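You operate a simulated robot arm through the tools that you are given. There is no shell and no other tool. Be economical: measure what you need, move in short steps, check, and stop when the job is done.

You run a simulated two-armed robot. Do the job below in one go: nothing can be reset, and whatever is moved stays where it is left.

JOB
Screw the lid back on the jar with a teal lid.
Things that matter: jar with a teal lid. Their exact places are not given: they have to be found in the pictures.

Only the result counts: the job must be done as asked and must still hold three seconds after the hand-in. Knocking over, shifting, dropping, spilling or breaking anything else fails it. A push-on lid holds only when it is set on centred and level and pressed home; a screw cap is set on level and turned clockwise until tight.

ROBOT AND FRAMES
Two 7-joint arms with two-finger parallel grippers on one trunk, on a base that drives. Base frame: it is fixed to the floor where the robot stands at the start and does not move with it; the origin is under the middle of the robot, x ahead of it, y to its left, z up. Readings come in mm, degrees, newtons and seconds.
The left shoulder is at the start at [70, 188, 1065], the right one opposite. With the tool pointing down near the work surface each hand reaches from about 320 to 800 mm from the robot's upright axis, wherever it stands, measured 20 degrees to its own side. Places, roughly: jar with a teal lid (8x8x11 cm) [500, -100, 800]. Payload 3.91 kg a hand.
The TCP of each hand is the grasp point between the finger pads, 30 mm short of the fingertips. In the tool frame z runs along the fingers and y along their closing line. The gripper opens to 110 mm. The fingers are 20 mm wide and 10 mm thick; the gripper's body (48 by 112 mm) begins 55 mm behind the TCP.
Orientation is told as [roll, pitch, yaw] about the base's x, y, z axes, in that order, counted from this pose: with the fingers straight down and closing along the base's y, the tool's x points along the base's -x, its y along +y and its z along -z.

CONTROLS
- The arms move only by the tool nudge_tool. It takes "left_targets", "right_targets" or both (then of equal length, played together; a hand with none holds still); each is text: rows parted by semicolons, each of 7 numbers parted by spaces: the turn, a rotation vector about the tool's x, y, z in degrees, then the shift along the tool's x, y, z in mm, then the finger opening in mm, from 0 to 110. In form: ax ay az tx ty tz jaw; .... A call has 1 to 10 rows; each row is the pose to reach, as a shift and turn from the pose commanded when the call began, along the tool's axes at that moment. Each row takes 0.2 s and may step no farther than 50 mm and 8.6 degrees from the row before; otherwise, or with a gripper value out of range, the whole call is refused. A pose out of reach is approached as far as the arm can. The call stops where the force on the tool passes 40 N (or 10 N more than at its start, if that is more) or the arm is blocked; 0.2 s more then pass. The fingers move at their own pace (about 72 mm/s each) and stop on an object; they squeeze with about 30 N. The grip force told is the motor's: it shows also when the fingers shut on nothing. Time passes only in rows, and 0.2 s behind the last, so rows that repeat a pose let the fingers close. The reply holds the time, the measured pose of the TCP, the force on the tool along the base axes, the opening and the grip force, in the units named above and with some noise, with the torque about the TCP (base axes, N m) and any sound that the robot's microphone picked up.
- Cameras (640 x 400 px; columns grow to the right, rows downward): "scene" is now at [132.6, -5.6, 1285.2]; the picture's right is [-0.06, -1.00, 0.00], its down [-0.66, 0.04, -0.75] and it looks along [0.75, -0.04, -0.66] (base axes); focal length 266 px, centre (320, 200). "left" rides on the left gripper at [72, -17, -103] in its tool frame; the picture's right is [0.23, 0.97, 0.00], its down [-0.76, 0.18, -0.62] and it looks along [-0.61, 0.14, 0.78] (tool axes); focal length 222 px, centre (320, 200). "right" rides on the right gripper at [72, 17, -103] in its tool frame; the picture's right is [-0.23, 0.97, 0.00], its down [-0.76, -0.18, -0.62] and it looks along [-0.61, -0.14, 0.78] (tool axes); focal length 222 px, centre (320, 200).
- camera(camera): a new picture of that camera. No time passes.
- raise_lower(by): slides the trunk up (or, below 0, down) by that many mm; the arms and the scene camera ride with it, the base frame stays. It gives what a move gives, with no picture.
- drive_base(legs): drives the robot by 1 to 6 legs, each [ahead, turn to the left] in mm and degrees, along the robot's own axes; the way and the turn of a leg run together, so that a leg with both is an arc; at most 1500 mm and 180 degrees a leg. The arms and the cameras ride along, it lands a little off, and it stops where it bumps. It gives what a move gives.
- aim_head(pan, tilt): turns the head with the scene camera to pan (to the left, within 86 degrees either way) and tilt (down, from -29 to 69), counted from straight ahead of the robot. It gives what a move gives.
- pixel_to_xyz(camera, pixels): for up to 12 pixels [column, row] of the newest picture of that camera ("zoom" is the newest enlarged one), the place [x, y, z] in the base frame of the surface seen there, good to about 2 mm. No time passes.
- close_up(camera, box): a new picture of the part [left, top, right, bottom] of that camera's present view, enlarged. No time passes.
- sign_off(): hands the job in; it is judged then, once.

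Work in short steps. Measure before you move; look again where a grasp or a placing could have gone wrong, and mend it. You have 80 turns and 58 pictures in all, those below and enlarged ones among them. Open the grippers and draw the arms clear of the work before you hand the job in, unless the task says otherwise; then end with one line.

The tools are called as a command line: name --argument value ..., lists and objects as JSON in quotes. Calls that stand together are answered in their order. nudge_tool: Moves the arms, as the interface text tells. Its arguments: {"type":"object","properties":{"left_targets":{"type":"string"},"right_targets":{"type":"string"}},"required":[]} The other tools are called the same way: raise_lower (by) slides the trunk up or down; drive_base (legs) drives the base; aim_head (pan, tilt) turns the head that bears the scene camera; camera (camera) takes a picture; pixel_to_xyz (camera, pixels) gives the place of the surface under pixels of a picture; close_up (camera, box) takes an enlarged picture of a part of a camera's view; sign_off () hands the job in.

At the start:

```text
time: 0.0
left_eef_pos: [355.8, 153.2, 1049.5]
left_orientation: [0.0, 0.0, 0.0]
left_force: [-0.3, 0.5, -0.8]
left_wrist_torque: [-0.03, -0.01, 0.03]
left_opening: 109.9
left_gripper_force: 0.1
right_eef_pos: [358.9, -143.5, 986.4]
right_orientation: [0.1, -0.1, 0.0]
right_force: [0.0, -0.6, 0.5]
right_wrist_torque: [-0.02, 0.03, -0.01]
right_opening: 109.7
right_gripper_force: 0.0
trunk travel left (down, up): [-575.0, 365.0]
robot x, y, heading: [1.2, -1.2, 0.3]
head pan, tilt: [-3.2, 41.7]
```

scene: 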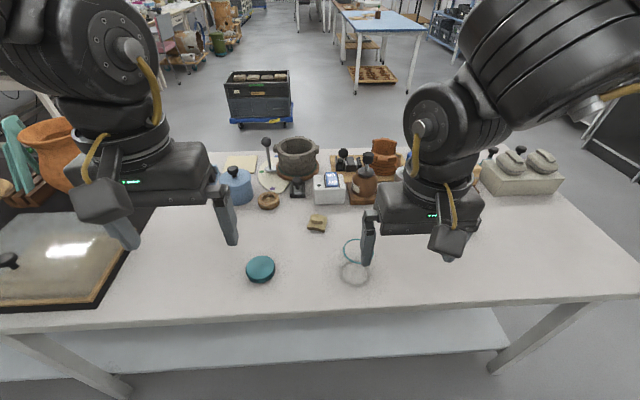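
right: 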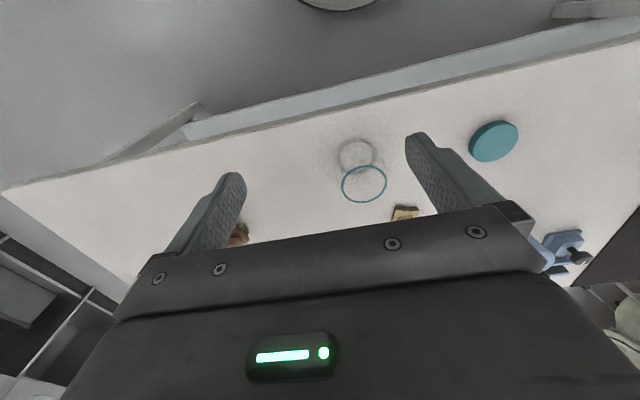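
left: 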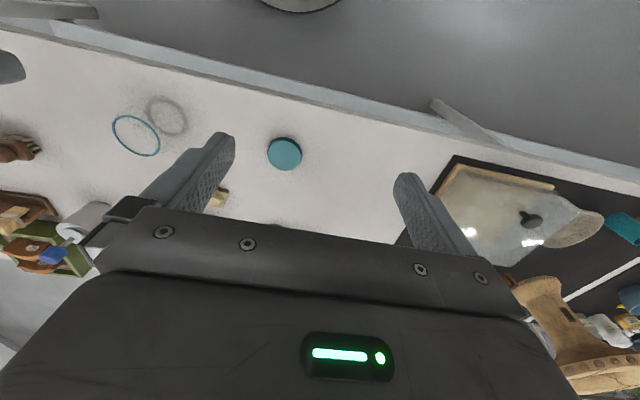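

The teal lid lies near pixel (260,269) and the clear glass jar, with a teal rim ring, is near (355,262). I zoom in on both.

close_up --camera "scene" --box '[230, 220, 390, 320]'

pixel_to_xyz --camera "scene" --pixels '[[260, 267], [247, 267], [274, 267], [260, 257], [260, 277], [353, 239], [344, 250], [355, 272], [341, 272], [369, 272], [300, 270], [354, 284]]'

```text
4.00 times, centred on (310, 270) of scene
```

zoom: 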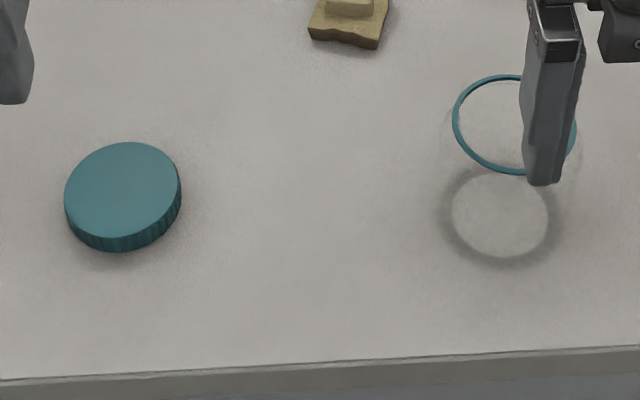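

```text
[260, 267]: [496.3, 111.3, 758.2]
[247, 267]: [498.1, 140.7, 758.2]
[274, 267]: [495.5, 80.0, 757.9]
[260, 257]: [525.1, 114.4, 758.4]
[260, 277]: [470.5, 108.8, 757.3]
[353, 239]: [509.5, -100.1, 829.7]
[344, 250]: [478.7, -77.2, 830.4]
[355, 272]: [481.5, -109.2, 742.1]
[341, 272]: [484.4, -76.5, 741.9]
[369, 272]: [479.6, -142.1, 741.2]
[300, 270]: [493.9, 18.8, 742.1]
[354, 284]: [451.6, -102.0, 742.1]
```

The table is at z≈742, the lid top at 758 and the jar's teal rim at about 830. I measure the outlines of the lid and the rim on the zoom picture.

pixel_to_xyz --camera "zoom" --pixels '[[67, 190], [178, 185], [126, 144], [118, 237], [122, 190], [455, 120], [500, 77], [500, 170], [574, 133], [470, 155], [462, 96], [490, 215]]'

close_up --camera "right" --box '[300, 100, 540, 250]'

close_up --camera "left" --box '[80, 60, 320, 210]'

```text
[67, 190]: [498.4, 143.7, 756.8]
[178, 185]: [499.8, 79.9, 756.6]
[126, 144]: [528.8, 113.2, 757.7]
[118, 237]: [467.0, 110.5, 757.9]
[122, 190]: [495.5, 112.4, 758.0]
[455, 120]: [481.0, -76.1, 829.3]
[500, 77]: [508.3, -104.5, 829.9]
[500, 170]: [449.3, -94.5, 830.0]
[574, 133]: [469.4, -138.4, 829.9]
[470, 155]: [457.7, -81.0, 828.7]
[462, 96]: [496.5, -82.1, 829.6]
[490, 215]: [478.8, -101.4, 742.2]
```

```text
2.67 times, centred on (420, 175) of right
```

zoom: 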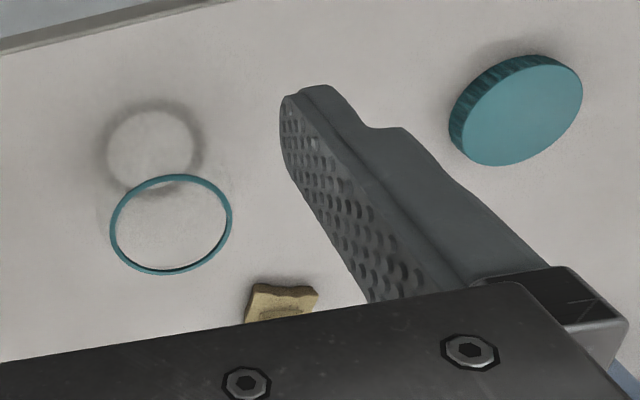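

```text
2.67 times, centred on (200, 135) of left
```

zoom: 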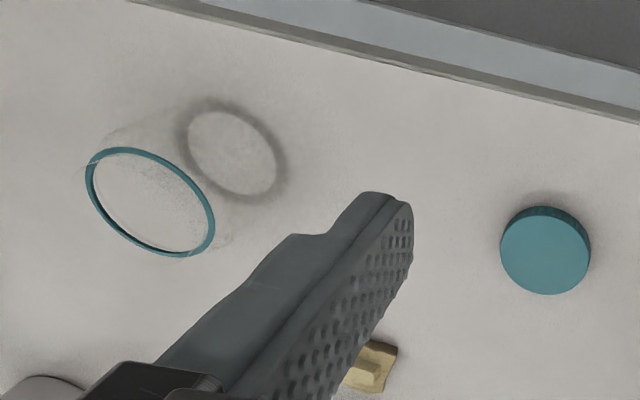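

The lid is Ø64 with its centre near (498,112), and the rim is r≈31.5 centred near (477.5,-108). My plan is to hold the jar from the right side with the right hand and screw the lid on with the left, so I check which obstacles stand near the right approach.

pixel_to_xyz --camera "scene" --pixels '[[520, 160], [490, 185], [520, 193], [560, 192], [362, 198], [385, 175], [317, 228], [560, 300], [620, 260]]'

nudge_tool --right_targets "-4.9 4.9 4.9 -10 -10 0 110; -9.8 9.8 9.8 -20 -20 0 110; -14.7 14.7 14.7 -30 -30 0 110; -19.6 19.6 19.6 -40 -40 0 110; -24.5 24.5 24.5 -50 -50 0 110; -29.4 29.4 29.4 -60 -60 0 110; -34.3 34.3 34.3 -70 -70 0 110; -39.2 39.2 39.2 -80 -80 0 110; -44.1 44.1 44.1 -90 -90 0 110; -49 49 49 -100 -100 0 110"

```text
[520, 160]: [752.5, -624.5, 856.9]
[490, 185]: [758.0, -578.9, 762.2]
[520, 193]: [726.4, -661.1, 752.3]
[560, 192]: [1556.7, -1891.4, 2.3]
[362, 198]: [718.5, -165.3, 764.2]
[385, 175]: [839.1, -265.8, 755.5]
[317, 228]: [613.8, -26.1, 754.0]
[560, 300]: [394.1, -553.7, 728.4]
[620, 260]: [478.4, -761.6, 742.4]
```

```text
time: 2.2
left_eef_pos: [355.7, 152.3, 1047.9]
left_orientation: [0.0, 0.0, 0.0]
left_force: [-0.1, -0.1, -0.5]
left_wrist_torque: [0.01, -0.01, 0.01]
left_opening: 109.9
left_gripper_force: 0.1
right_eef_pos: [458.8, -244.5, 987.2]
right_orientation: [35.0, 61.6, -34.3]
right_force: [-0.3, -1.0, 0.4]
right_wrist_torque: [-0.01, 0.01, -0.01]
right_opening: 110.0
right_gripper_force: 0.0
trunk travel left (down, up): [-575.0, 365.0]
robot x, y, heading: [-0.1, 0.8, 0.1]
head pan, tilt: [-3.2, 41.7]
```

The way is clear and the arm follows well. I finish the turn to fingers pointing left.

nudge_tool --right_targets "-4.06 4.06 4.06 0 0 0 110; -8.1 8.1 8.1 0 0 0 110; -12.2 12.2 12.2 0 0 0 110; -16.2 16.2 16.2 0 0 0 110; -20.28 20.28 20.28 0 0 0 110"

```text
time: 3.4
left_eef_pos: [355.1, 152.8, 1050.0]
left_orientation: [0.0, -0.1, -0.1]
left_force: [-0.2, 0.5, -0.3]
left_wrist_torque: [-0.02, 0.0, 0.0]
left_opening: 110.1
left_gripper_force: 0.2
right_eef_pos: [457.7, -243.3, 986.9]
right_orientation: [165.7, 89.9, 75.8]
right_force: [-0.1, 0.5, -0.5]
right_wrist_torque: [0.0, -0.03, 0.0]
right_opening: 110.2
right_gripper_force: 0.0
trunk travel left (down, up): [-575.0, 365.0]
robot x, y, heading: [-5.0, -0.1, -0.2]
head pan, tilt: [-3.2, 41.7]
```

Tool axes are now x=up, y=base x, z=base y. I lower beside the jar with a 20° downward tilt, stopping short of it.

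nudge_tool --right_targets "0 -4 0 -30 4 5 110; 0 -8 0 -65 8 10 110; 0 -12 0 -100 12 15 110; 0 -16 0 -135 16 20 110; 0 -20 0 -170 20 25 110; 0 -20 0 -199 20 25 110"

camera --camera "scene"

camera --camera "right"

```text
time: 4.8
left_eef_pos: [355.7, 151.5, 1049.2]
left_orientation: [0.0, 0.0, 0.0]
left_force: [-0.2, 0.3, 0.6]
left_wrist_torque: [0.01, -0.01, 0.01]
left_opening: 110.0
left_gripper_force: 0.1
right_eef_pos: [478.7, -217.0, 788.1]
right_orientation: [0.3, 70.0, -89.8]
right_force: [-0.7, -0.2, 0.6]
right_wrist_torque: [-0.03, -0.03, -0.01]
right_opening: 109.8
right_gripper_force: 0.0
trunk travel left (down, up): [-575.0, 365.0]
robot x, y, heading: [0.7, -3.3, -0.1]
head pan, tilt: [-3.2, 41.7]
```

```text
51 pictures are left
```

scene: 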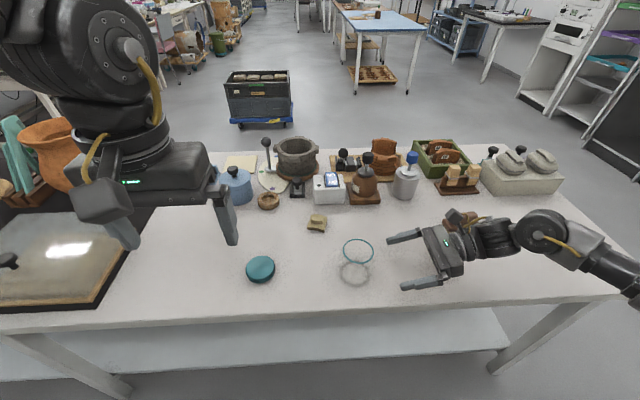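

```text
50 pictures are left
```

right: 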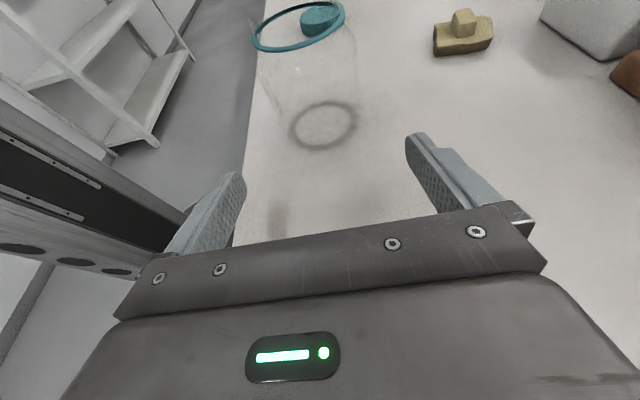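

The hand is well placed and the rim is now unobstructed, so I zoom in to pin down the jar centre and body.

close_up --camera "scene" --box '[318, 225, 398, 295]'

close_up --camera "right" --box '[220, 0, 380, 160]'

```text
5.71 times, centred on (358, 260) of scene
```

zoom: 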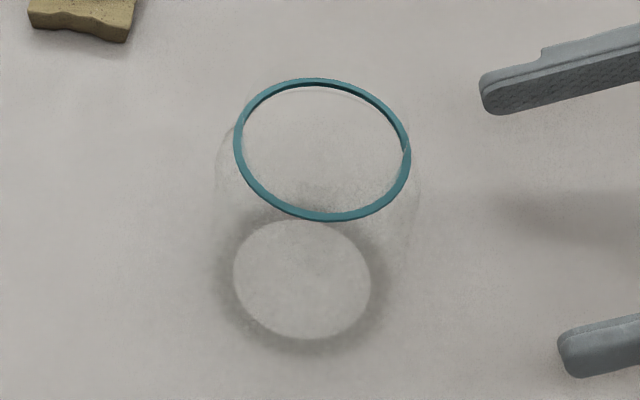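

```text
2.50 times, centred on (300, 80) of right
```

zoom: 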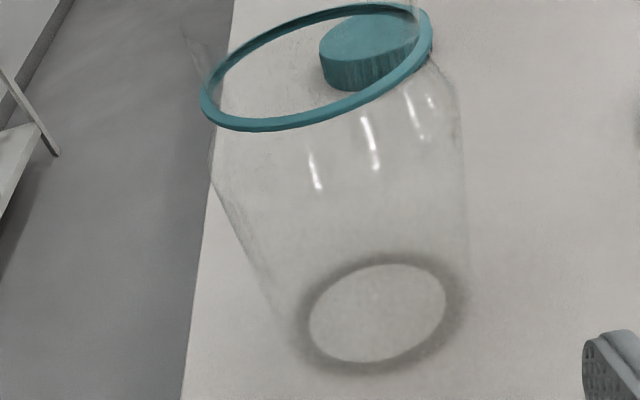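

The teal ring is a collar and faint neck glass shows above it. I measure around the ring to get the centre.

close_up --camera "scene" --box '[318, 225, 398, 275]'

pixel_to_xyz --camera "scene" --pixels '[[343.5, 249.5], [373.4, 251.2], [357.6, 239.4], [358.9, 262.7], [346.6, 258.2], [369.9, 257.9]]'

```text
8.00 times, centred on (358, 250) of scene
```

zoom: 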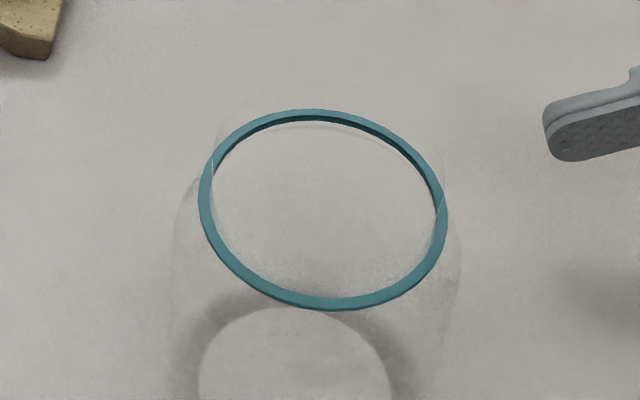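

```text
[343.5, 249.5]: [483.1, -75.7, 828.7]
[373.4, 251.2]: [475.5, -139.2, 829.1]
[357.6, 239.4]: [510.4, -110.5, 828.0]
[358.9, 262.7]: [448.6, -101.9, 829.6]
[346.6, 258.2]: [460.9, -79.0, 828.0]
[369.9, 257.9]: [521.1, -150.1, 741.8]
```

pixel_to_xyz --camera "zoom" --pixels '[[203, 200], [443, 215], [312, 112], [335, 304], [225, 262], [418, 275], [235, 135], [405, 150], [275, 292], [375, 298], [195, 170], [455, 180]]'

```text
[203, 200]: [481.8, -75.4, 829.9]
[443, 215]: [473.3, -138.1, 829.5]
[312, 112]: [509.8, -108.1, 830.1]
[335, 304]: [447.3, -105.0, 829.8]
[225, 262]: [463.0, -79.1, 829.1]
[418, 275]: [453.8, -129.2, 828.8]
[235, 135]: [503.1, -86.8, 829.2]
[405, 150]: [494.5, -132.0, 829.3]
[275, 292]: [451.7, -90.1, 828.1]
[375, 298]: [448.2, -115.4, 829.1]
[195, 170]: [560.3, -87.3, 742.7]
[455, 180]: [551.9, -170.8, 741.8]
```

The rim centre is (478,-107). I slide the right hand in along +y with the fingers open.

nudge_tool --right_targets "0 0 0 8 -0.5 23 110; 0 0 0 16 -0.5 46 110; 0 0 0 24 -0.5 69 110; 0 0 0 31.6 -0.5 92.8 110; 0 0 0 31.6 -0.5 92.8 110"

camera --camera "scene"

```text
time: 6.0
left_eef_pos: [355.3, 152.0, 1049.8]
left_orientation: [0.1, 0.0, 0.0]
left_force: [0.6, -0.4, -0.5]
left_wrist_torque: [0.02, -0.01, 0.01]
left_opening: 110.1
left_gripper_force: 0.1
right_eef_pos: [479.5, -119.5, 785.5]
right_orientation: [0.3, 70.1, -89.7]
right_force: [-0.7, -0.4, -0.5]
right_wrist_torque: [0.0, 0.02, 0.02]
right_opening: 109.9
right_gripper_force: 0.1
trunk travel left (down, up): [-575.0, 365.0]
robot x, y, heading: [0.9, 1.7, -0.3]
head pan, tilt: [-3.2, 41.7]
```

```text
46 pictures are left
```

scene: 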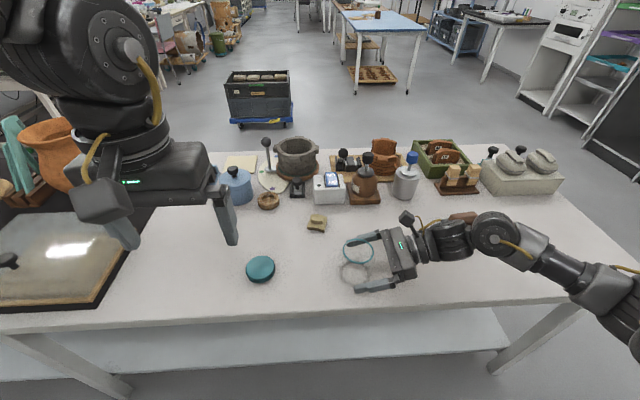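

The fingers straddle the jar. I close the right hand gently while the left moves over the lid.

nudge_tool --right_targets "0 0 0 0 0 0 90; 0 0 0 0 0 0 85; 0 0 0 0 0 0 80; 0 0 0 0 0 0 76; 0 0 0 0 0 0 72; 0 0 0 0 0 0 68; 0 0 0 0 0 0 60; 0 0 0 0 0 0 50" --left_targets "0 0 0 -18 -5 25 110; 0 0 0 -36 -10 50 110; 0 0 0 -54 -15 75 110; 0 0 0 -72 -20 100 110; 0 0 0 -90 -25 125 110; 0 0 0 -108 -30 150 110; 0 0 0 -126 -35 175 110; 0 0 0 -142.5 -40 200 110"

camera --camera "scene"

camera --camera "left"

```text
time: 7.8
left_eef_pos: [499.2, 111.7, 849.7]
left_orientation: [0.0, 0.1, 0.0]
left_force: [0.4, -0.5, -0.5]
left_wrist_torque: [0.01, 0.03, 0.02]
left_opening: 110.2
left_gripper_force: 0.0
right_eef_pos: [479.7, -119.9, 786.2]
right_orientation: [0.3, 70.1, -89.7]
right_force: [-0.4, -0.4, 2.8]
right_wrist_torque: [-0.09, -0.03, 0.01]
right_opening: 76.5
right_gripper_force: 29.8
trunk travel left (down, up): [-575.0, 365.0]
robot x, y, heading: [-1.7, 2.0, -0.1]
head pan, tilt: [-3.2, 41.7]
```

```text
45 pictures are left
```

scene: 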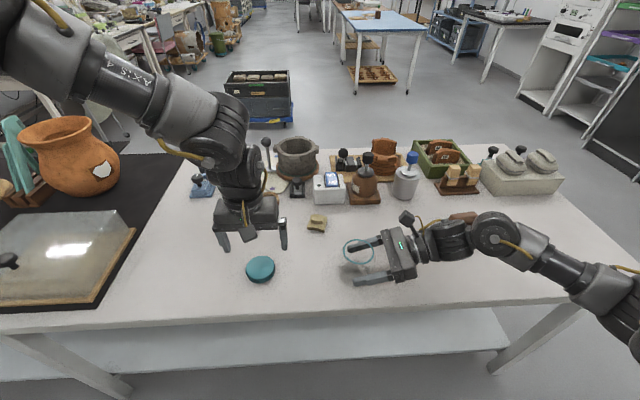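

```text
44 pictures are left
```

left: 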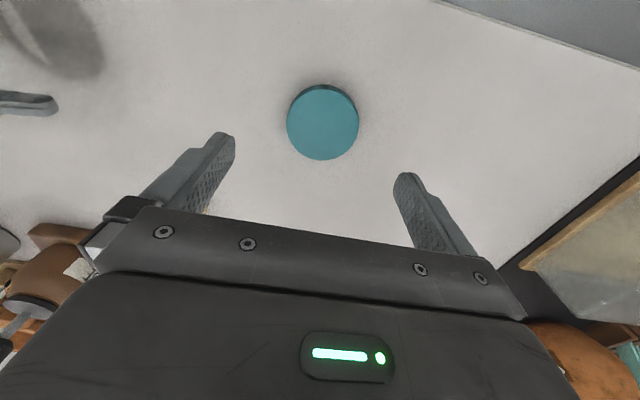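

The jar is held at 76.5 mm, and the left hand is centred over the lid. I lower it to z≈775, with the tips just above the table, and close.

nudge_tool --left_targets "0 0 0 1 0 40 100; 0 0 0 1 0 65 90; 0 0 0 1 0 74.5 84; 0 0 0 1 0 74.5 75; 0 0 0 1 0 74.5 68; 0 0 0 1 0 74.5 60; 0 0 0 1 0 74.5 50; 0 0 0 1 0 74.5 50"

camera --camera "left"

```text
time: 9.6
left_eef_pos: [496.8, 112.3, 775.9]
left_orientation: [0.1, 0.1, 0.0]
left_force: [0.8, -0.1, -0.4]
left_wrist_torque: [-0.01, 0.01, 0.02]
left_opening: 64.6
left_gripper_force: 29.7
right_eef_pos: [478.5, -119.9, 785.3]
right_orientation: [0.3, 70.1, -89.7]
right_force: [1.5, 1.0, 2.6]
right_wrist_torque: [0.05, -0.08, -0.03]
right_opening: 76.2
right_gripper_force: 29.5
trunk travel left (down, up): [-575.0, 365.0]
robot x, y, heading: [-2.1, -1.5, -0.0]
head pan, tilt: [-3.2, 41.7]
```

```text
43 pictures are left
```

left: 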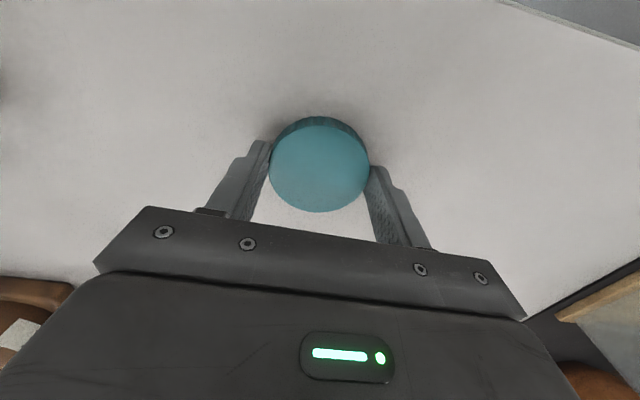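

The lid is held at 64.6 mm. I measure where it sits in the fingers, then lift it straight up.

pixel_to_xyz --camera "left" --pixels '[[320, 209], [320, 131], [273, 170], [366, 168], [320, 170]]'

nudge_tool --left_targets "0 0 0 0 0 -15 50; 0 0 0 0 0 -50 50; 0 0 0 0 0 -90 50; 0 0 0 0 0 -130 50; 0 0 0 0 0 -130 50"

camera --camera "scene"

camera --camera "left"

```text
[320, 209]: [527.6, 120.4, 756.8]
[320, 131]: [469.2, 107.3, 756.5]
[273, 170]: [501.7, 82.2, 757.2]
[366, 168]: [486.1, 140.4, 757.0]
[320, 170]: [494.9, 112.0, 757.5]
```

```text
time: 10.8
left_eef_pos: [499.3, 110.7, 905.0]
left_orientation: [0.1, 0.0, 0.1]
left_force: [0.1, -0.9, -0.1]
left_wrist_torque: [-0.01, -0.03, 0.0]
left_opening: 64.7
left_gripper_force: 29.7
right_eef_pos: [478.5, -119.7, 785.7]
right_orientation: [0.2, 70.1, -89.9]
right_force: [-0.2, -0.5, 2.6]
right_wrist_torque: [0.09, -0.07, 0.05]
right_opening: 76.6
right_gripper_force: 29.6
trunk travel left (down, up): [-575.0, 365.0]
robot x, y, heading: [0.4, 1.1, -0.0]
head pan, tilt: [-3.2, 41.7]
```

```text
42 pictures are left
```

scene: 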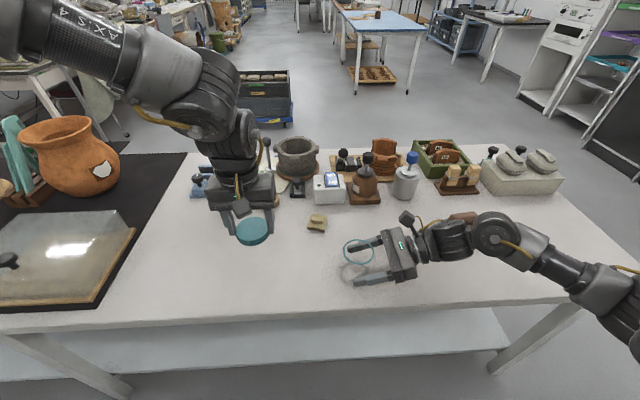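

```text
41 pictures are left
```

left: 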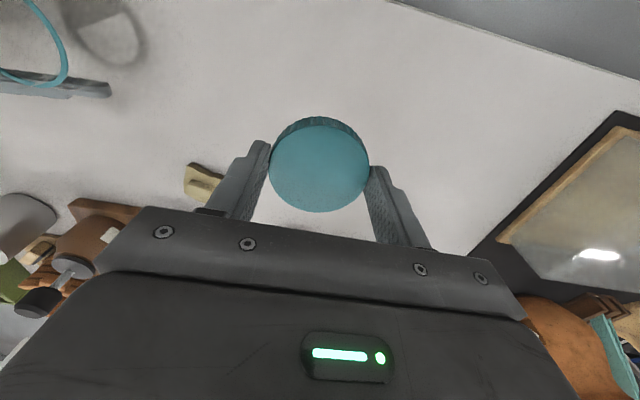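

The lid is level and centred in the fingers. I recheck the rim position now that the jar is gripped.

close_up --camera "scene" --box '[318, 225, 398, 275]'

```text
8.00 times, centred on (358, 250) of scene
```

zoom: 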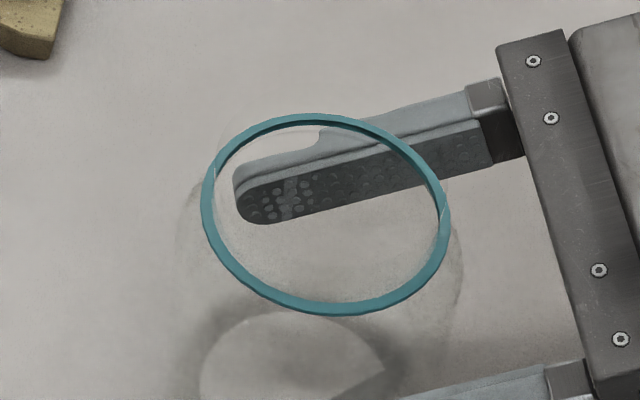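

pixel_to_xyz --camera "zoom" --pixels '[[205, 203], [446, 220], [318, 116], [340, 310], [225, 264], [418, 284], [235, 139], [409, 156], [275, 296], [375, 304], [270, 122], [370, 126]]'

```text
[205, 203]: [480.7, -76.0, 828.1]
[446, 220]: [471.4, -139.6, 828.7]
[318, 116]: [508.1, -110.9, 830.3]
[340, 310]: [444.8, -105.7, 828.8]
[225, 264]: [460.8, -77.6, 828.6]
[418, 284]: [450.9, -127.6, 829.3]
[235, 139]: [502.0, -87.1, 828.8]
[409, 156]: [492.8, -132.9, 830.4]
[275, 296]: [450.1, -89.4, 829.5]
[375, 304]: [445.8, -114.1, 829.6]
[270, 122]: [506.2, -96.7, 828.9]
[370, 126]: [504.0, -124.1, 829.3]
```

The rim centre is (476.5,-106.5). I carry the lid over it at a safe height while pre-turning counter-clockwise by 60° to gain screwing range.

nudge_tool --left_targets "0 0 -7.5 2.7 -27.3 -5 50; 0 0 -15 5.4 -54.6 -10 50; 0 0 -22.5 8.2 -81.9 -10 50; 0 0 -30 10.9 -109.2 -10 50; 0 0 -37.5 13.6 -136.6 -10 50; 0 0 -45 16.3 -163.9 -10 50; 0 0 -52.5 19.1 -191.2 -10 50; 0 0 -60 21.8 -218.5 -10 50; 0 0 -60 21.8 -218.5 -10 50"

camera --camera "scene"

camera --camera "right"

camera --camera "left"

```text
time: 12.8
left_eef_pos: [476.0, -105.4, 916.7]
left_orientation: [0.0, 0.0, 60.2]
left_force: [0.1, 0.0, -0.4]
left_wrist_torque: [-0.03, -0.01, -0.03]
left_opening: 64.7
left_gripper_force: 29.7
right_eef_pos: [477.9, -119.5, 785.3]
right_orientation: [0.4, 70.1, -89.7]
right_force: [-0.6, -0.6, 1.3]
right_wrist_torque: [0.04, -0.03, -0.01]
right_opening: 76.3
right_gripper_force: 29.8
trunk travel left (down, up): [-575.0, 365.0]
robot x, y, heading: [0.9, 1.1, -0.0]
head pan, tilt: [-3.2, 41.7]
```

```text
39 pictures are left
```

scene: 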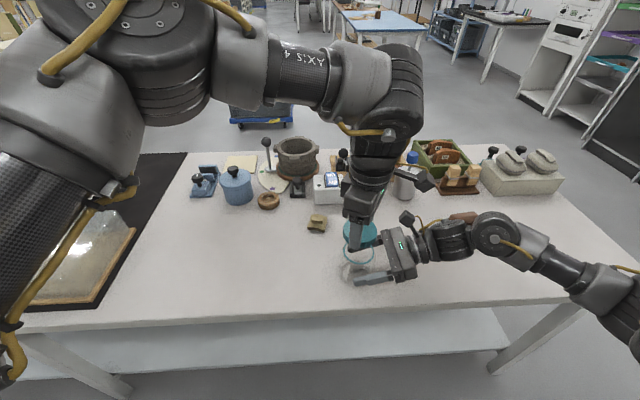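

```text
38 pictures are left
```

right: 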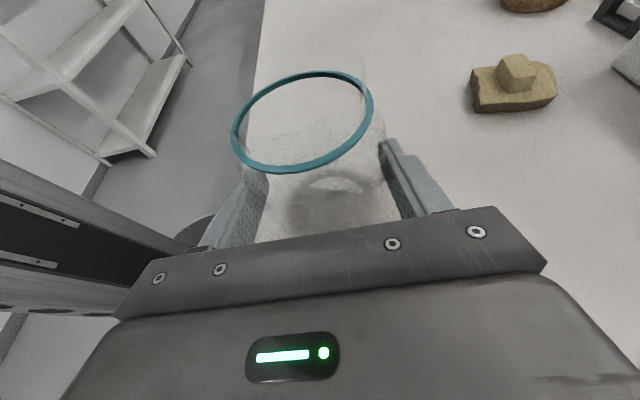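

```text
37 pictures are left
```

left: 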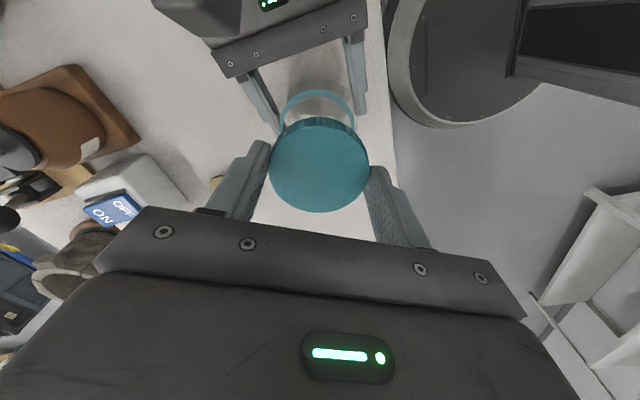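

The lid is above the rim and everything is clear. I lower in steps to where contact with the neck could begin.

nudge_tool --left_targets "0 0 0 0 0 10 50; 0 0 0 0 0 20 50; 0 0 0 0 0 30 50; 0 0 0 0 0 33 50; 0 0 0 0 0 33 50"

close_up --camera "scene" --box '[318, 215, 398, 265]'

close_up --camera "right" --box '[200, 0, 440, 180]'

```text
time: 14.0
left_eef_pos: [475.1, -106.1, 882.6]
left_orientation: [0.0, 0.0, 60.0]
left_force: [-0.3, -0.3, -0.2]
left_wrist_torque: [0.05, 0.03, -0.04]
left_opening: 64.5
left_gripper_force: 29.7
right_eef_pos: [478.1, -120.2, 786.6]
right_orientation: [0.3, 70.2, -89.7]
right_force: [0.2, -0.9, 2.5]
right_wrist_torque: [-0.02, -0.08, -0.03]
right_opening: 76.1
right_gripper_force: 29.9
trunk travel left (down, up): [-575.0, 365.0]
robot x, y, heading: [1.3, 0.3, 0.1]
head pan, tilt: [-3.2, 41.7]
```

```text
8.00 times, centred on (358, 240) of scene
```

zoom: 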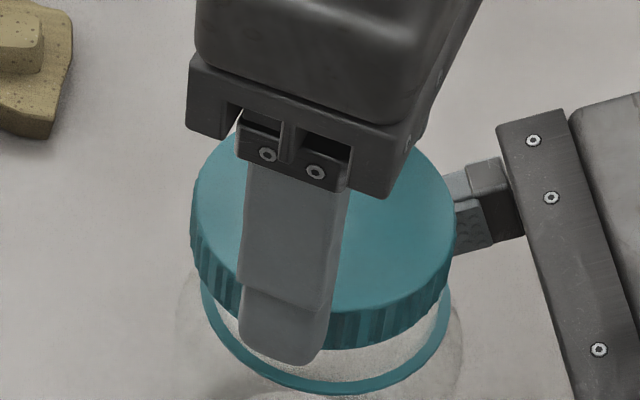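

```text
2.22 times, centred on (320, 90) of right
```

zoom: 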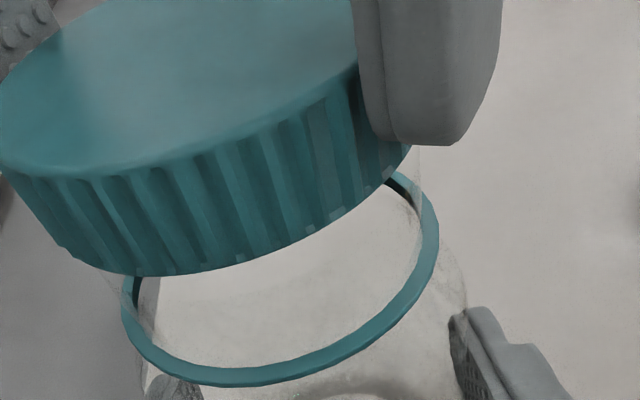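

The lid's lower edge is at about z 849, centred above the ring and not yet in contact. I lower it slowly, watching the force.

nudge_tool --left_targets "0 0 0 0 0 1.5 50; 0 0 0 0 0 3 50; 0 0 0 0 0 4.5 50; 0 0 0 0 0 6 50; 0 0 0 0 0 6 50"

```text
time: 15.2
left_eef_pos: [476.0, -106.2, 877.6]
left_orientation: [-0.2, 0.1, 60.0]
left_force: [-3.0, 3.7, 31.0]
left_wrist_torque: [-0.37, 0.02, -0.03]
left_opening: 64.9
left_gripper_force: 30.4
right_eef_pos: [478.8, -119.3, 784.8]
right_orientation: [0.3, 70.0, -89.7]
right_force: [9.2, -2.9, -7.7]
right_wrist_torque: [0.43, -0.17, -0.11]
right_opening: 76.2
right_gripper_force: 29.8
trunk travel left (down, up): [-575.0, 365.0]
robot x, y, heading: [-1.4, -0.6, 0.0]
head pan, tilt: [-3.2, 41.7]
```

Contact came with the lid's edge at about z 844, at 31 N, which fits a thread start. I ease the press slightly and turn clockwise (+tool z), following it down.

nudge_tool --left_targets "0 0 0 0 0 -0.5 50; 0 0 8 0 0 -0.5 50; 0 0 16 0 0 -0.4 50; 0 0 24 0 0 -0.3 50; 0 0 32 0 0 -0.2 50; 0 0 40 0 0 -0.1 50; 0 0 48 0 0 0 50; 0 0 56 0 0 0 50"

```text
time: 17.0
left_eef_pos: [475.9, -105.0, 874.9]
left_orientation: [0.1, 0.1, 3.9]
left_force: [2.0, -1.0, -0.5]
left_wrist_torque: [-0.03, -0.04, 0.03]
left_opening: 64.3
left_gripper_force: 29.8
right_eef_pos: [480.2, -121.3, 785.7]
right_orientation: [0.3, 70.1, -89.7]
right_force: [-1.6, 1.1, 2.2]
right_wrist_torque: [-0.02, 0.03, 0.0]
right_opening: 76.3
right_gripper_force: 29.9
trunk travel left (down, up): [-575.0, 365.0]
robot x, y, heading: [1.2, -1.0, -0.1]
head pan, tilt: [-3.2, 41.7]
```

The vertical force vanished, so the lid dropped past the thread start. I lower gently to find the next contact before turning on.

nudge_tool --left_targets "0 0 0 0 0 0.7 50; 0 0 0 0 0 1.4 50; 0 0 0 0 0 2.1 50; 0 0 0 0 0 2.1 50"

```text
time: 18.0
left_eef_pos: [474.6, -106.5, 874.2]
left_orientation: [0.1, 0.1, 4.0]
left_force: [0.7, -0.9, 0.3]
left_wrist_torque: [0.0, 0.0, -0.02]
left_opening: 64.6
left_gripper_force: 29.6
right_eef_pos: [478.6, -119.7, 785.6]
right_orientation: [0.5, 70.1, -89.7]
right_force: [1.6, -1.8, 2.6]
right_wrist_torque: [-0.06, 0.06, 0.0]
right_opening: 76.5
right_gripper_force: 30.3
trunk travel left (down, up): [-575.0, 365.0]
robot x, y, heading: [2.4, -1.7, -0.3]
head pan, tilt: [-3.2, 41.7]
```

Still free. I continue down in small steps.

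nudge_tool --left_targets "0 0 0 0 0 0.7 50; 0 0 0 0 0 1.4 50; 0 0 0 0 0 2.1 50; 0 0 0 0 0 2.8 50; 0 0 0 0 0 2.8 50"

close_up --camera "scene" --box '[318, 215, 398, 265]'

close_up --camera "right" --box '[200, 0, 440, 180]'

```text
time: 19.2
left_eef_pos: [476.0, -104.8, 870.5]
left_orientation: [-0.1, 0.0, 3.9]
left_force: [-2.1, -0.4, 1.1]
left_wrist_torque: [-0.04, 0.03, 0.01]
left_opening: 64.9
left_gripper_force: 30.0
right_eef_pos: [479.0, -119.7, 785.9]
right_orientation: [0.3, 70.0, -89.7]
right_force: [2.9, -0.4, 4.8]
right_wrist_torque: [-0.1, 0.13, 0.02]
right_opening: 76.7
right_gripper_force: 30.4
trunk travel left (down, up): [-575.0, 365.0]
robot x, y, heading: [-1.5, 1.8, -0.2]
head pan, tilt: [-3.2, 41.7]
```

```text
8.00 times, centred on (358, 240) of scene
```

zoom: 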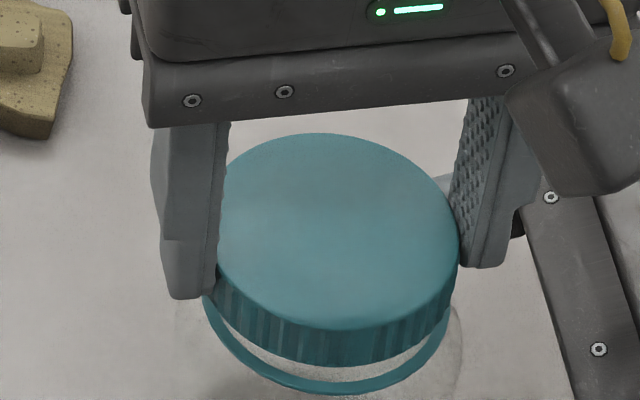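

```text
2.22 times, centred on (320, 90) of right
```

zoom: 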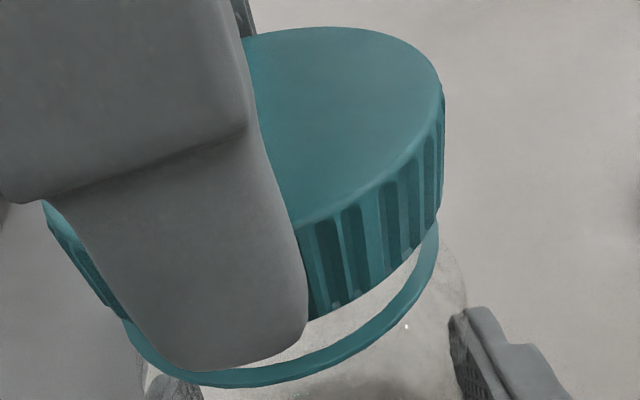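

The lid is on the neck at about z 837, level, with a small gap to the ring. I keep lowering until it touches.

nudge_tool --left_targets "0 0 0 0 0 0.7 50; 0 0 0 0 0 1.4 50; 0 0 0 0 0 2.1 50; 0 0 0 0 0 2.1 50"

```text
time: 20.2
left_eef_pos: [476.2, -106.0, 868.0]
left_orientation: [0.1, 0.0, 3.9]
left_force: [-0.8, -0.2, 0.1]
left_wrist_torque: [-0.04, 0.02, -0.01]
left_opening: 64.5
left_gripper_force: 30.3
right_eef_pos: [478.6, -119.6, 784.9]
right_orientation: [0.4, 70.1, -89.7]
right_force: [2.4, 0.7, 4.8]
right_wrist_torque: [-0.06, 0.11, -0.02]
right_opening: 76.5
right_gripper_force: 30.3
trunk travel left (down, up): [-575.0, 365.0]
robot x, y, heading: [-0.7, -1.0, 0.1]
head pan, tilt: [-3.2, 41.7]
```

nudge_tool --left_targets "0 0 0 0 0 0.7 50; 0 0 0 0 0 1.4 50; 0 0 0 0 0 2.1 50; 0 0 0 0 0 2.8 50; 0 0 0 0 0 2.8 50"

close_up --camera "scene" --box '[318, 215, 398, 265]'

```text
time: 21.4
left_eef_pos: [475.9, -106.3, 866.9]
left_orientation: [-0.1, 0.0, 4.0]
left_force: [-4.3, -4.1, 8.7]
left_wrist_torque: [-0.07, -0.01, -0.01]
left_opening: 64.4
left_gripper_force: 29.9
right_eef_pos: [477.8, -121.2, 785.9]
right_orientation: [0.2, 70.0, -89.8]
right_force: [6.1, 3.3, 0.2]
right_wrist_torque: [0.05, -0.1, -0.12]
right_opening: 76.4
right_gripper_force: 30.4
trunk travel left (down, up): [-575.0, 365.0]
robot x, y, heading: [1.7, 0.3, -0.0]
head pan, tilt: [-3.2, 41.7]
```

```text
8.00 times, centred on (358, 240) of scene
```

zoom: 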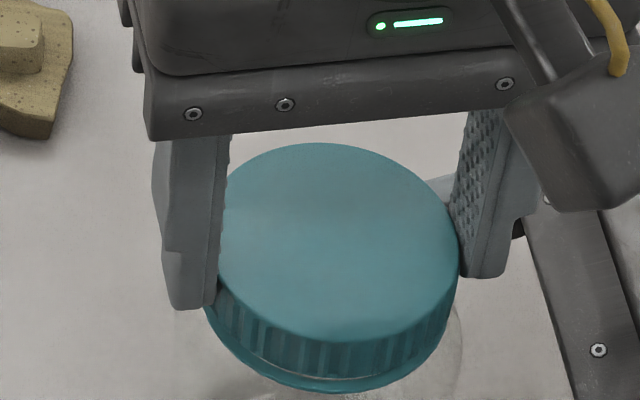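

Seating contact is reached at 8.7 N with the lid just above the ring. Now I turn clockwise, following down lightly.

nudge_tool --left_targets "0 0 8 0 0 0 50; 0 0 16 0 0 0.1 50; 0 0 24 0 0 0.2 50; 0 0 32 0 0 0.3 50; 0 0 40 0 0 0.4 50; 0 0 48 0 0 0.5 50; 0 0 56 0 0 0.5 50; 0 0 64 0 0 0.6 50; 0 0 72 0 0 0.6 50"

```text
time: 22.3
left_eef_pos: [477.8, -93.0, 867.5]
left_orientation: [-2.5, 0.4, -19.3]
left_force: [-6.0, -1.4, 2.7]
left_wrist_torque: [0.38, -0.25, 0.02]
left_opening: 64.7
left_gripper_force: 30.0
left hand out of reach, approached as far as the arm can: row 3, 4
right_eef_pos: [480.4, -118.2, 787.5]
right_orientation: [0.7, 70.3, -89.6]
right_force: [4.1, 2.6, 2.0]
right_wrist_torque: [-0.32, 0.78, 0.0]
right_opening: 76.7
right_gripper_force: 30.0
trunk travel left (down, up): [-575.0, 365.0]
robot x, y, heading: [-1.0, -0.9, 0.0]
head pan, tilt: [-3.2, 41.7]
stopped in row 4 (left hand): the force on the tool passed its limit at 50 N (the readings are from after the stop); the commanded pose is now the measured one
```

The left arm ran into its joint limit near yaw -20 and pulled sideways, so I look at the state.

camera --camera "scene"

close_up --camera "scene" --box '[318, 215, 398, 265]'

camera --camera "right"

```text
31 pictures are left
```

scene: 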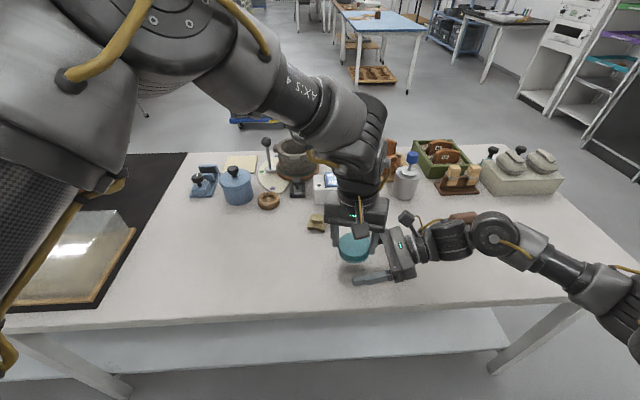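

```text
8.00 times, centred on (358, 240) of scene
```

zoom: 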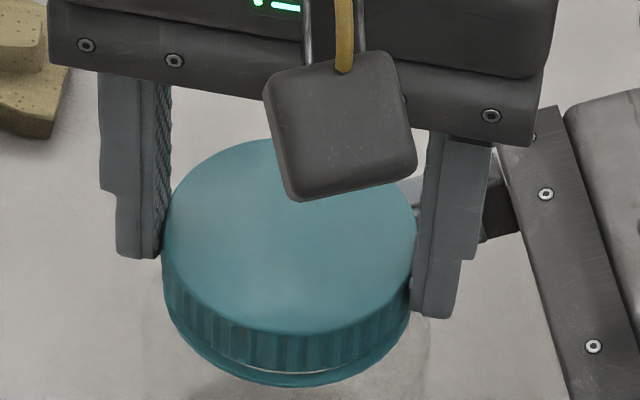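

```text
29 pictures are left
```

right: 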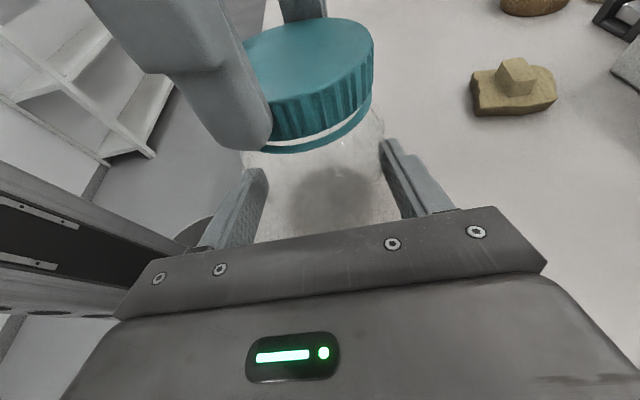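

The jar top slid about 10 mm to +y. I open the left hand moderately to release it and see how the jar and lid stand.

nudge_tool --left_targets "0 0 0 0 0 0 75; 0 0 0 0 0 0 85; 0 0 0 0 0 0 88; 0 0 0 0 0 0 88"

nudge_tool --left_targets "0 0 0 0 0 -20 88; 0 0 0 0 0 -50 88; 0 0 0 0 0 -90 88; 0 0 0 0 0 -130 88"

close_up --camera "scene" --box '[310, 215, 410, 290]'

close_up --camera "right" --box '[160, 0, 460, 260]'

```text
time: 23.3
left_eef_pos: [478.6, -93.7, 867.9]
left_orientation: [-2.3, 0.4, -19.2]
left_force: [-0.3, -0.7, -0.5]
left_wrist_torque: [0.0, -0.02, 0.0]
left_opening: 87.9
left_gripper_force: 0.1
right_eef_pos: [479.7, -118.9, 786.0]
right_orientation: [0.7, 70.3, -89.3]
right_force: [0.7, 1.5, 2.8]
right_wrist_torque: [0.25, -0.11, -0.04]
right_opening: 77.2
right_gripper_force: 29.8
trunk travel left (down, up): [-575.0, 365.0]
robot x, y, heading: [1.6, -1.3, 0.1]
head pan, tilt: [-3.2, 41.7]
```

```text
time: 24.3
left_eef_pos: [479.8, -86.0, 997.9]
left_orientation: [-2.7, 0.4, -19.2]
left_force: [-0.3, -0.3, 0.8]
left_wrist_torque: [0.01, -0.02, 0.0]
left_opening: 88.0
left_gripper_force: 0.1
right_eef_pos: [478.3, -118.3, 787.1]
right_orientation: [0.7, 70.4, -89.3]
right_force: [-0.3, -0.2, 2.8]
right_wrist_torque: [0.16, -0.03, 0.0]
right_opening: 76.9
right_gripper_force: 30.0
trunk travel left (down, up): [-575.0, 365.0]
robot x, y, heading: [-0.1, -2.1, 0.3]
head pan, tilt: [-3.2, 41.7]
```

```text
5.33 times, centred on (360, 252) of scene
```

zoom: 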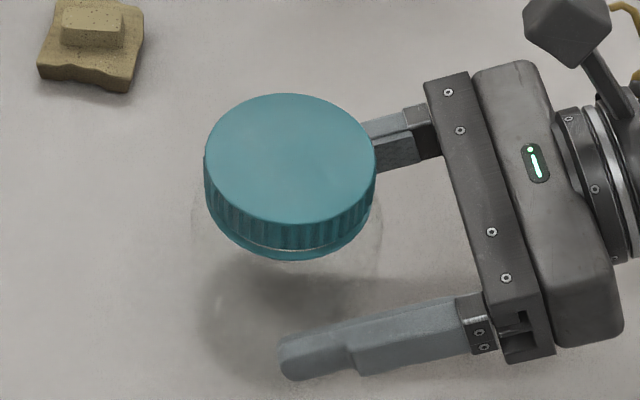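

```text
1.54 times, centred on (310, 130) of right
```

zoom: 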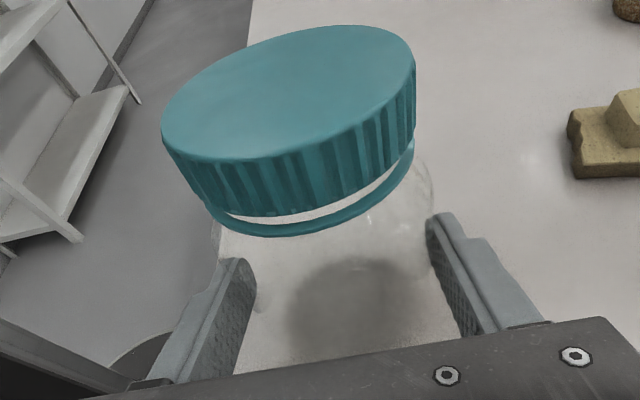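

The lid sits on the neck. I measure the level of its top and its centre.

close_up --camera "scene" --box '[318, 220, 398, 270]'

pixel_to_xyz --camera "scene" --pixels '[[339, 229], [369, 229], [354, 219], [354, 240], [354, 229], [345, 224], [364, 236], [345, 236], [364, 224]]'

```text
8.00 times, centred on (358, 245) of scene
```

zoom: 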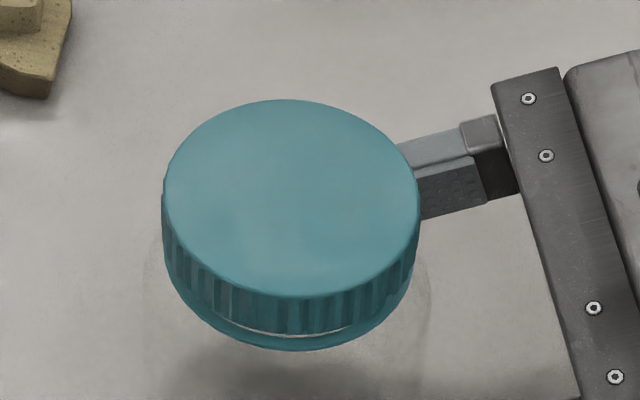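

```text
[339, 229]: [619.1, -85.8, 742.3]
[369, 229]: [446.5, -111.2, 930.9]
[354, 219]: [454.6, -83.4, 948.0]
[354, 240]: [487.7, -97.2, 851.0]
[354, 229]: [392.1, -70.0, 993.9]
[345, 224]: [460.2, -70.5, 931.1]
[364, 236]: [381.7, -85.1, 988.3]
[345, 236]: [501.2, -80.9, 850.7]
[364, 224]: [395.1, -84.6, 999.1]
```

pixel_to_xyz --camera "zoom" --pixels '[[168, 195], [412, 195], [285, 104], [300, 292], [290, 195], [205, 130], [365, 265], [205, 262], [375, 135], [290, 347], [185, 300], [395, 310]]'

```text
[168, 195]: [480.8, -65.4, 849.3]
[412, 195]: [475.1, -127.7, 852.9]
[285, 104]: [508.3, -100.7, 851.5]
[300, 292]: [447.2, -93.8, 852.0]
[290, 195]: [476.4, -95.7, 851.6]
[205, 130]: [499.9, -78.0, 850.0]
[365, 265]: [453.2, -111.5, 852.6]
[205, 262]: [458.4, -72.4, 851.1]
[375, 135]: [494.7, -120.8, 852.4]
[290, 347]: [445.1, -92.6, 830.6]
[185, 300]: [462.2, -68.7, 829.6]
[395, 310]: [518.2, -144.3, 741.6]
```

The top is tilted about 3° towards +y because the jar rocked in the right grip. I open the right hand so the jar settles flat on the table.

nudge_tool --right_targets "0 0 0 0 0 0 79; 0 0 0 0 0 0 82; 0 0 0 0 0 0 90; 0 0 0 0 0 0 96; 0 0 0 0 0 0 96; 0 0 0 0 0 0 96"

close_up --camera "scene" --box '[318, 220, 398, 270]'

pixel_to_xyz --camera "zoom" --pixels '[[172, 195], [408, 195], [285, 108], [300, 288], [290, 195], [205, 135], [365, 262], [205, 258], [370, 138], [290, 347], [185, 300], [240, 335]]'

```text
time: 25.7
left_eef_pos: [482.2, -86.5, 998.3]
left_orientation: [-2.5, 0.1, -19.1]
left_force: [0.0, -0.1, 0.0]
left_wrist_torque: [-0.03, -0.01, -0.01]
left_opening: 88.1
left_gripper_force: 0.0
right_eef_pos: [478.6, -119.2, 786.5]
right_orientation: [0.6, 70.3, -89.4]
right_force: [0.4, 0.9, -0.2]
right_wrist_torque: [0.0, -0.05, 0.0]
right_opening: 96.1
right_gripper_force: 0.0
trunk travel left (down, up): [-575.0, 365.0]
robot x, y, heading: [1.2, -2.5, -0.1]
head pan, tilt: [-3.2, 41.7]
```

```text
8.00 times, centred on (358, 245) of scene
```

zoom: 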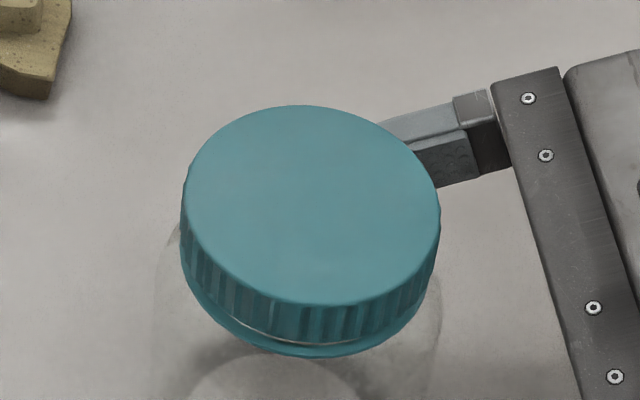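

```text
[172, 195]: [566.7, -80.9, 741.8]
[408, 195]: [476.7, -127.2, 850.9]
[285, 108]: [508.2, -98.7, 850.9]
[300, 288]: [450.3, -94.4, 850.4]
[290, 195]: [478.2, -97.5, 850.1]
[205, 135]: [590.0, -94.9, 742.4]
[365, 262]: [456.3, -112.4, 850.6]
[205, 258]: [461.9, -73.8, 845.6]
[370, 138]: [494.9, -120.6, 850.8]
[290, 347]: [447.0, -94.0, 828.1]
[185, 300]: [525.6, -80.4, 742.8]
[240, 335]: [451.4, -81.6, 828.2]
```

The jar now stands flat and the lid is level at z 850.5. I measure the lid outline for the centre.

pixel_to_xyz --camera "zoom" --pixels '[[186, 205], [436, 205], [312, 109], [318, 301], [311, 205], [225, 135], [400, 275], [225, 270], [395, 140]]'

```text
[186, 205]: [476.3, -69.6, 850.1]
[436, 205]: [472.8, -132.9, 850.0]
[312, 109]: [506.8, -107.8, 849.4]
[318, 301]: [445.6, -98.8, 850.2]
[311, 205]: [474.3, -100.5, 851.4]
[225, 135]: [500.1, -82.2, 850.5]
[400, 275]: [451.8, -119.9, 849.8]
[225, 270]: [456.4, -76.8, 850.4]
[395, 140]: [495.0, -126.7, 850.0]
```

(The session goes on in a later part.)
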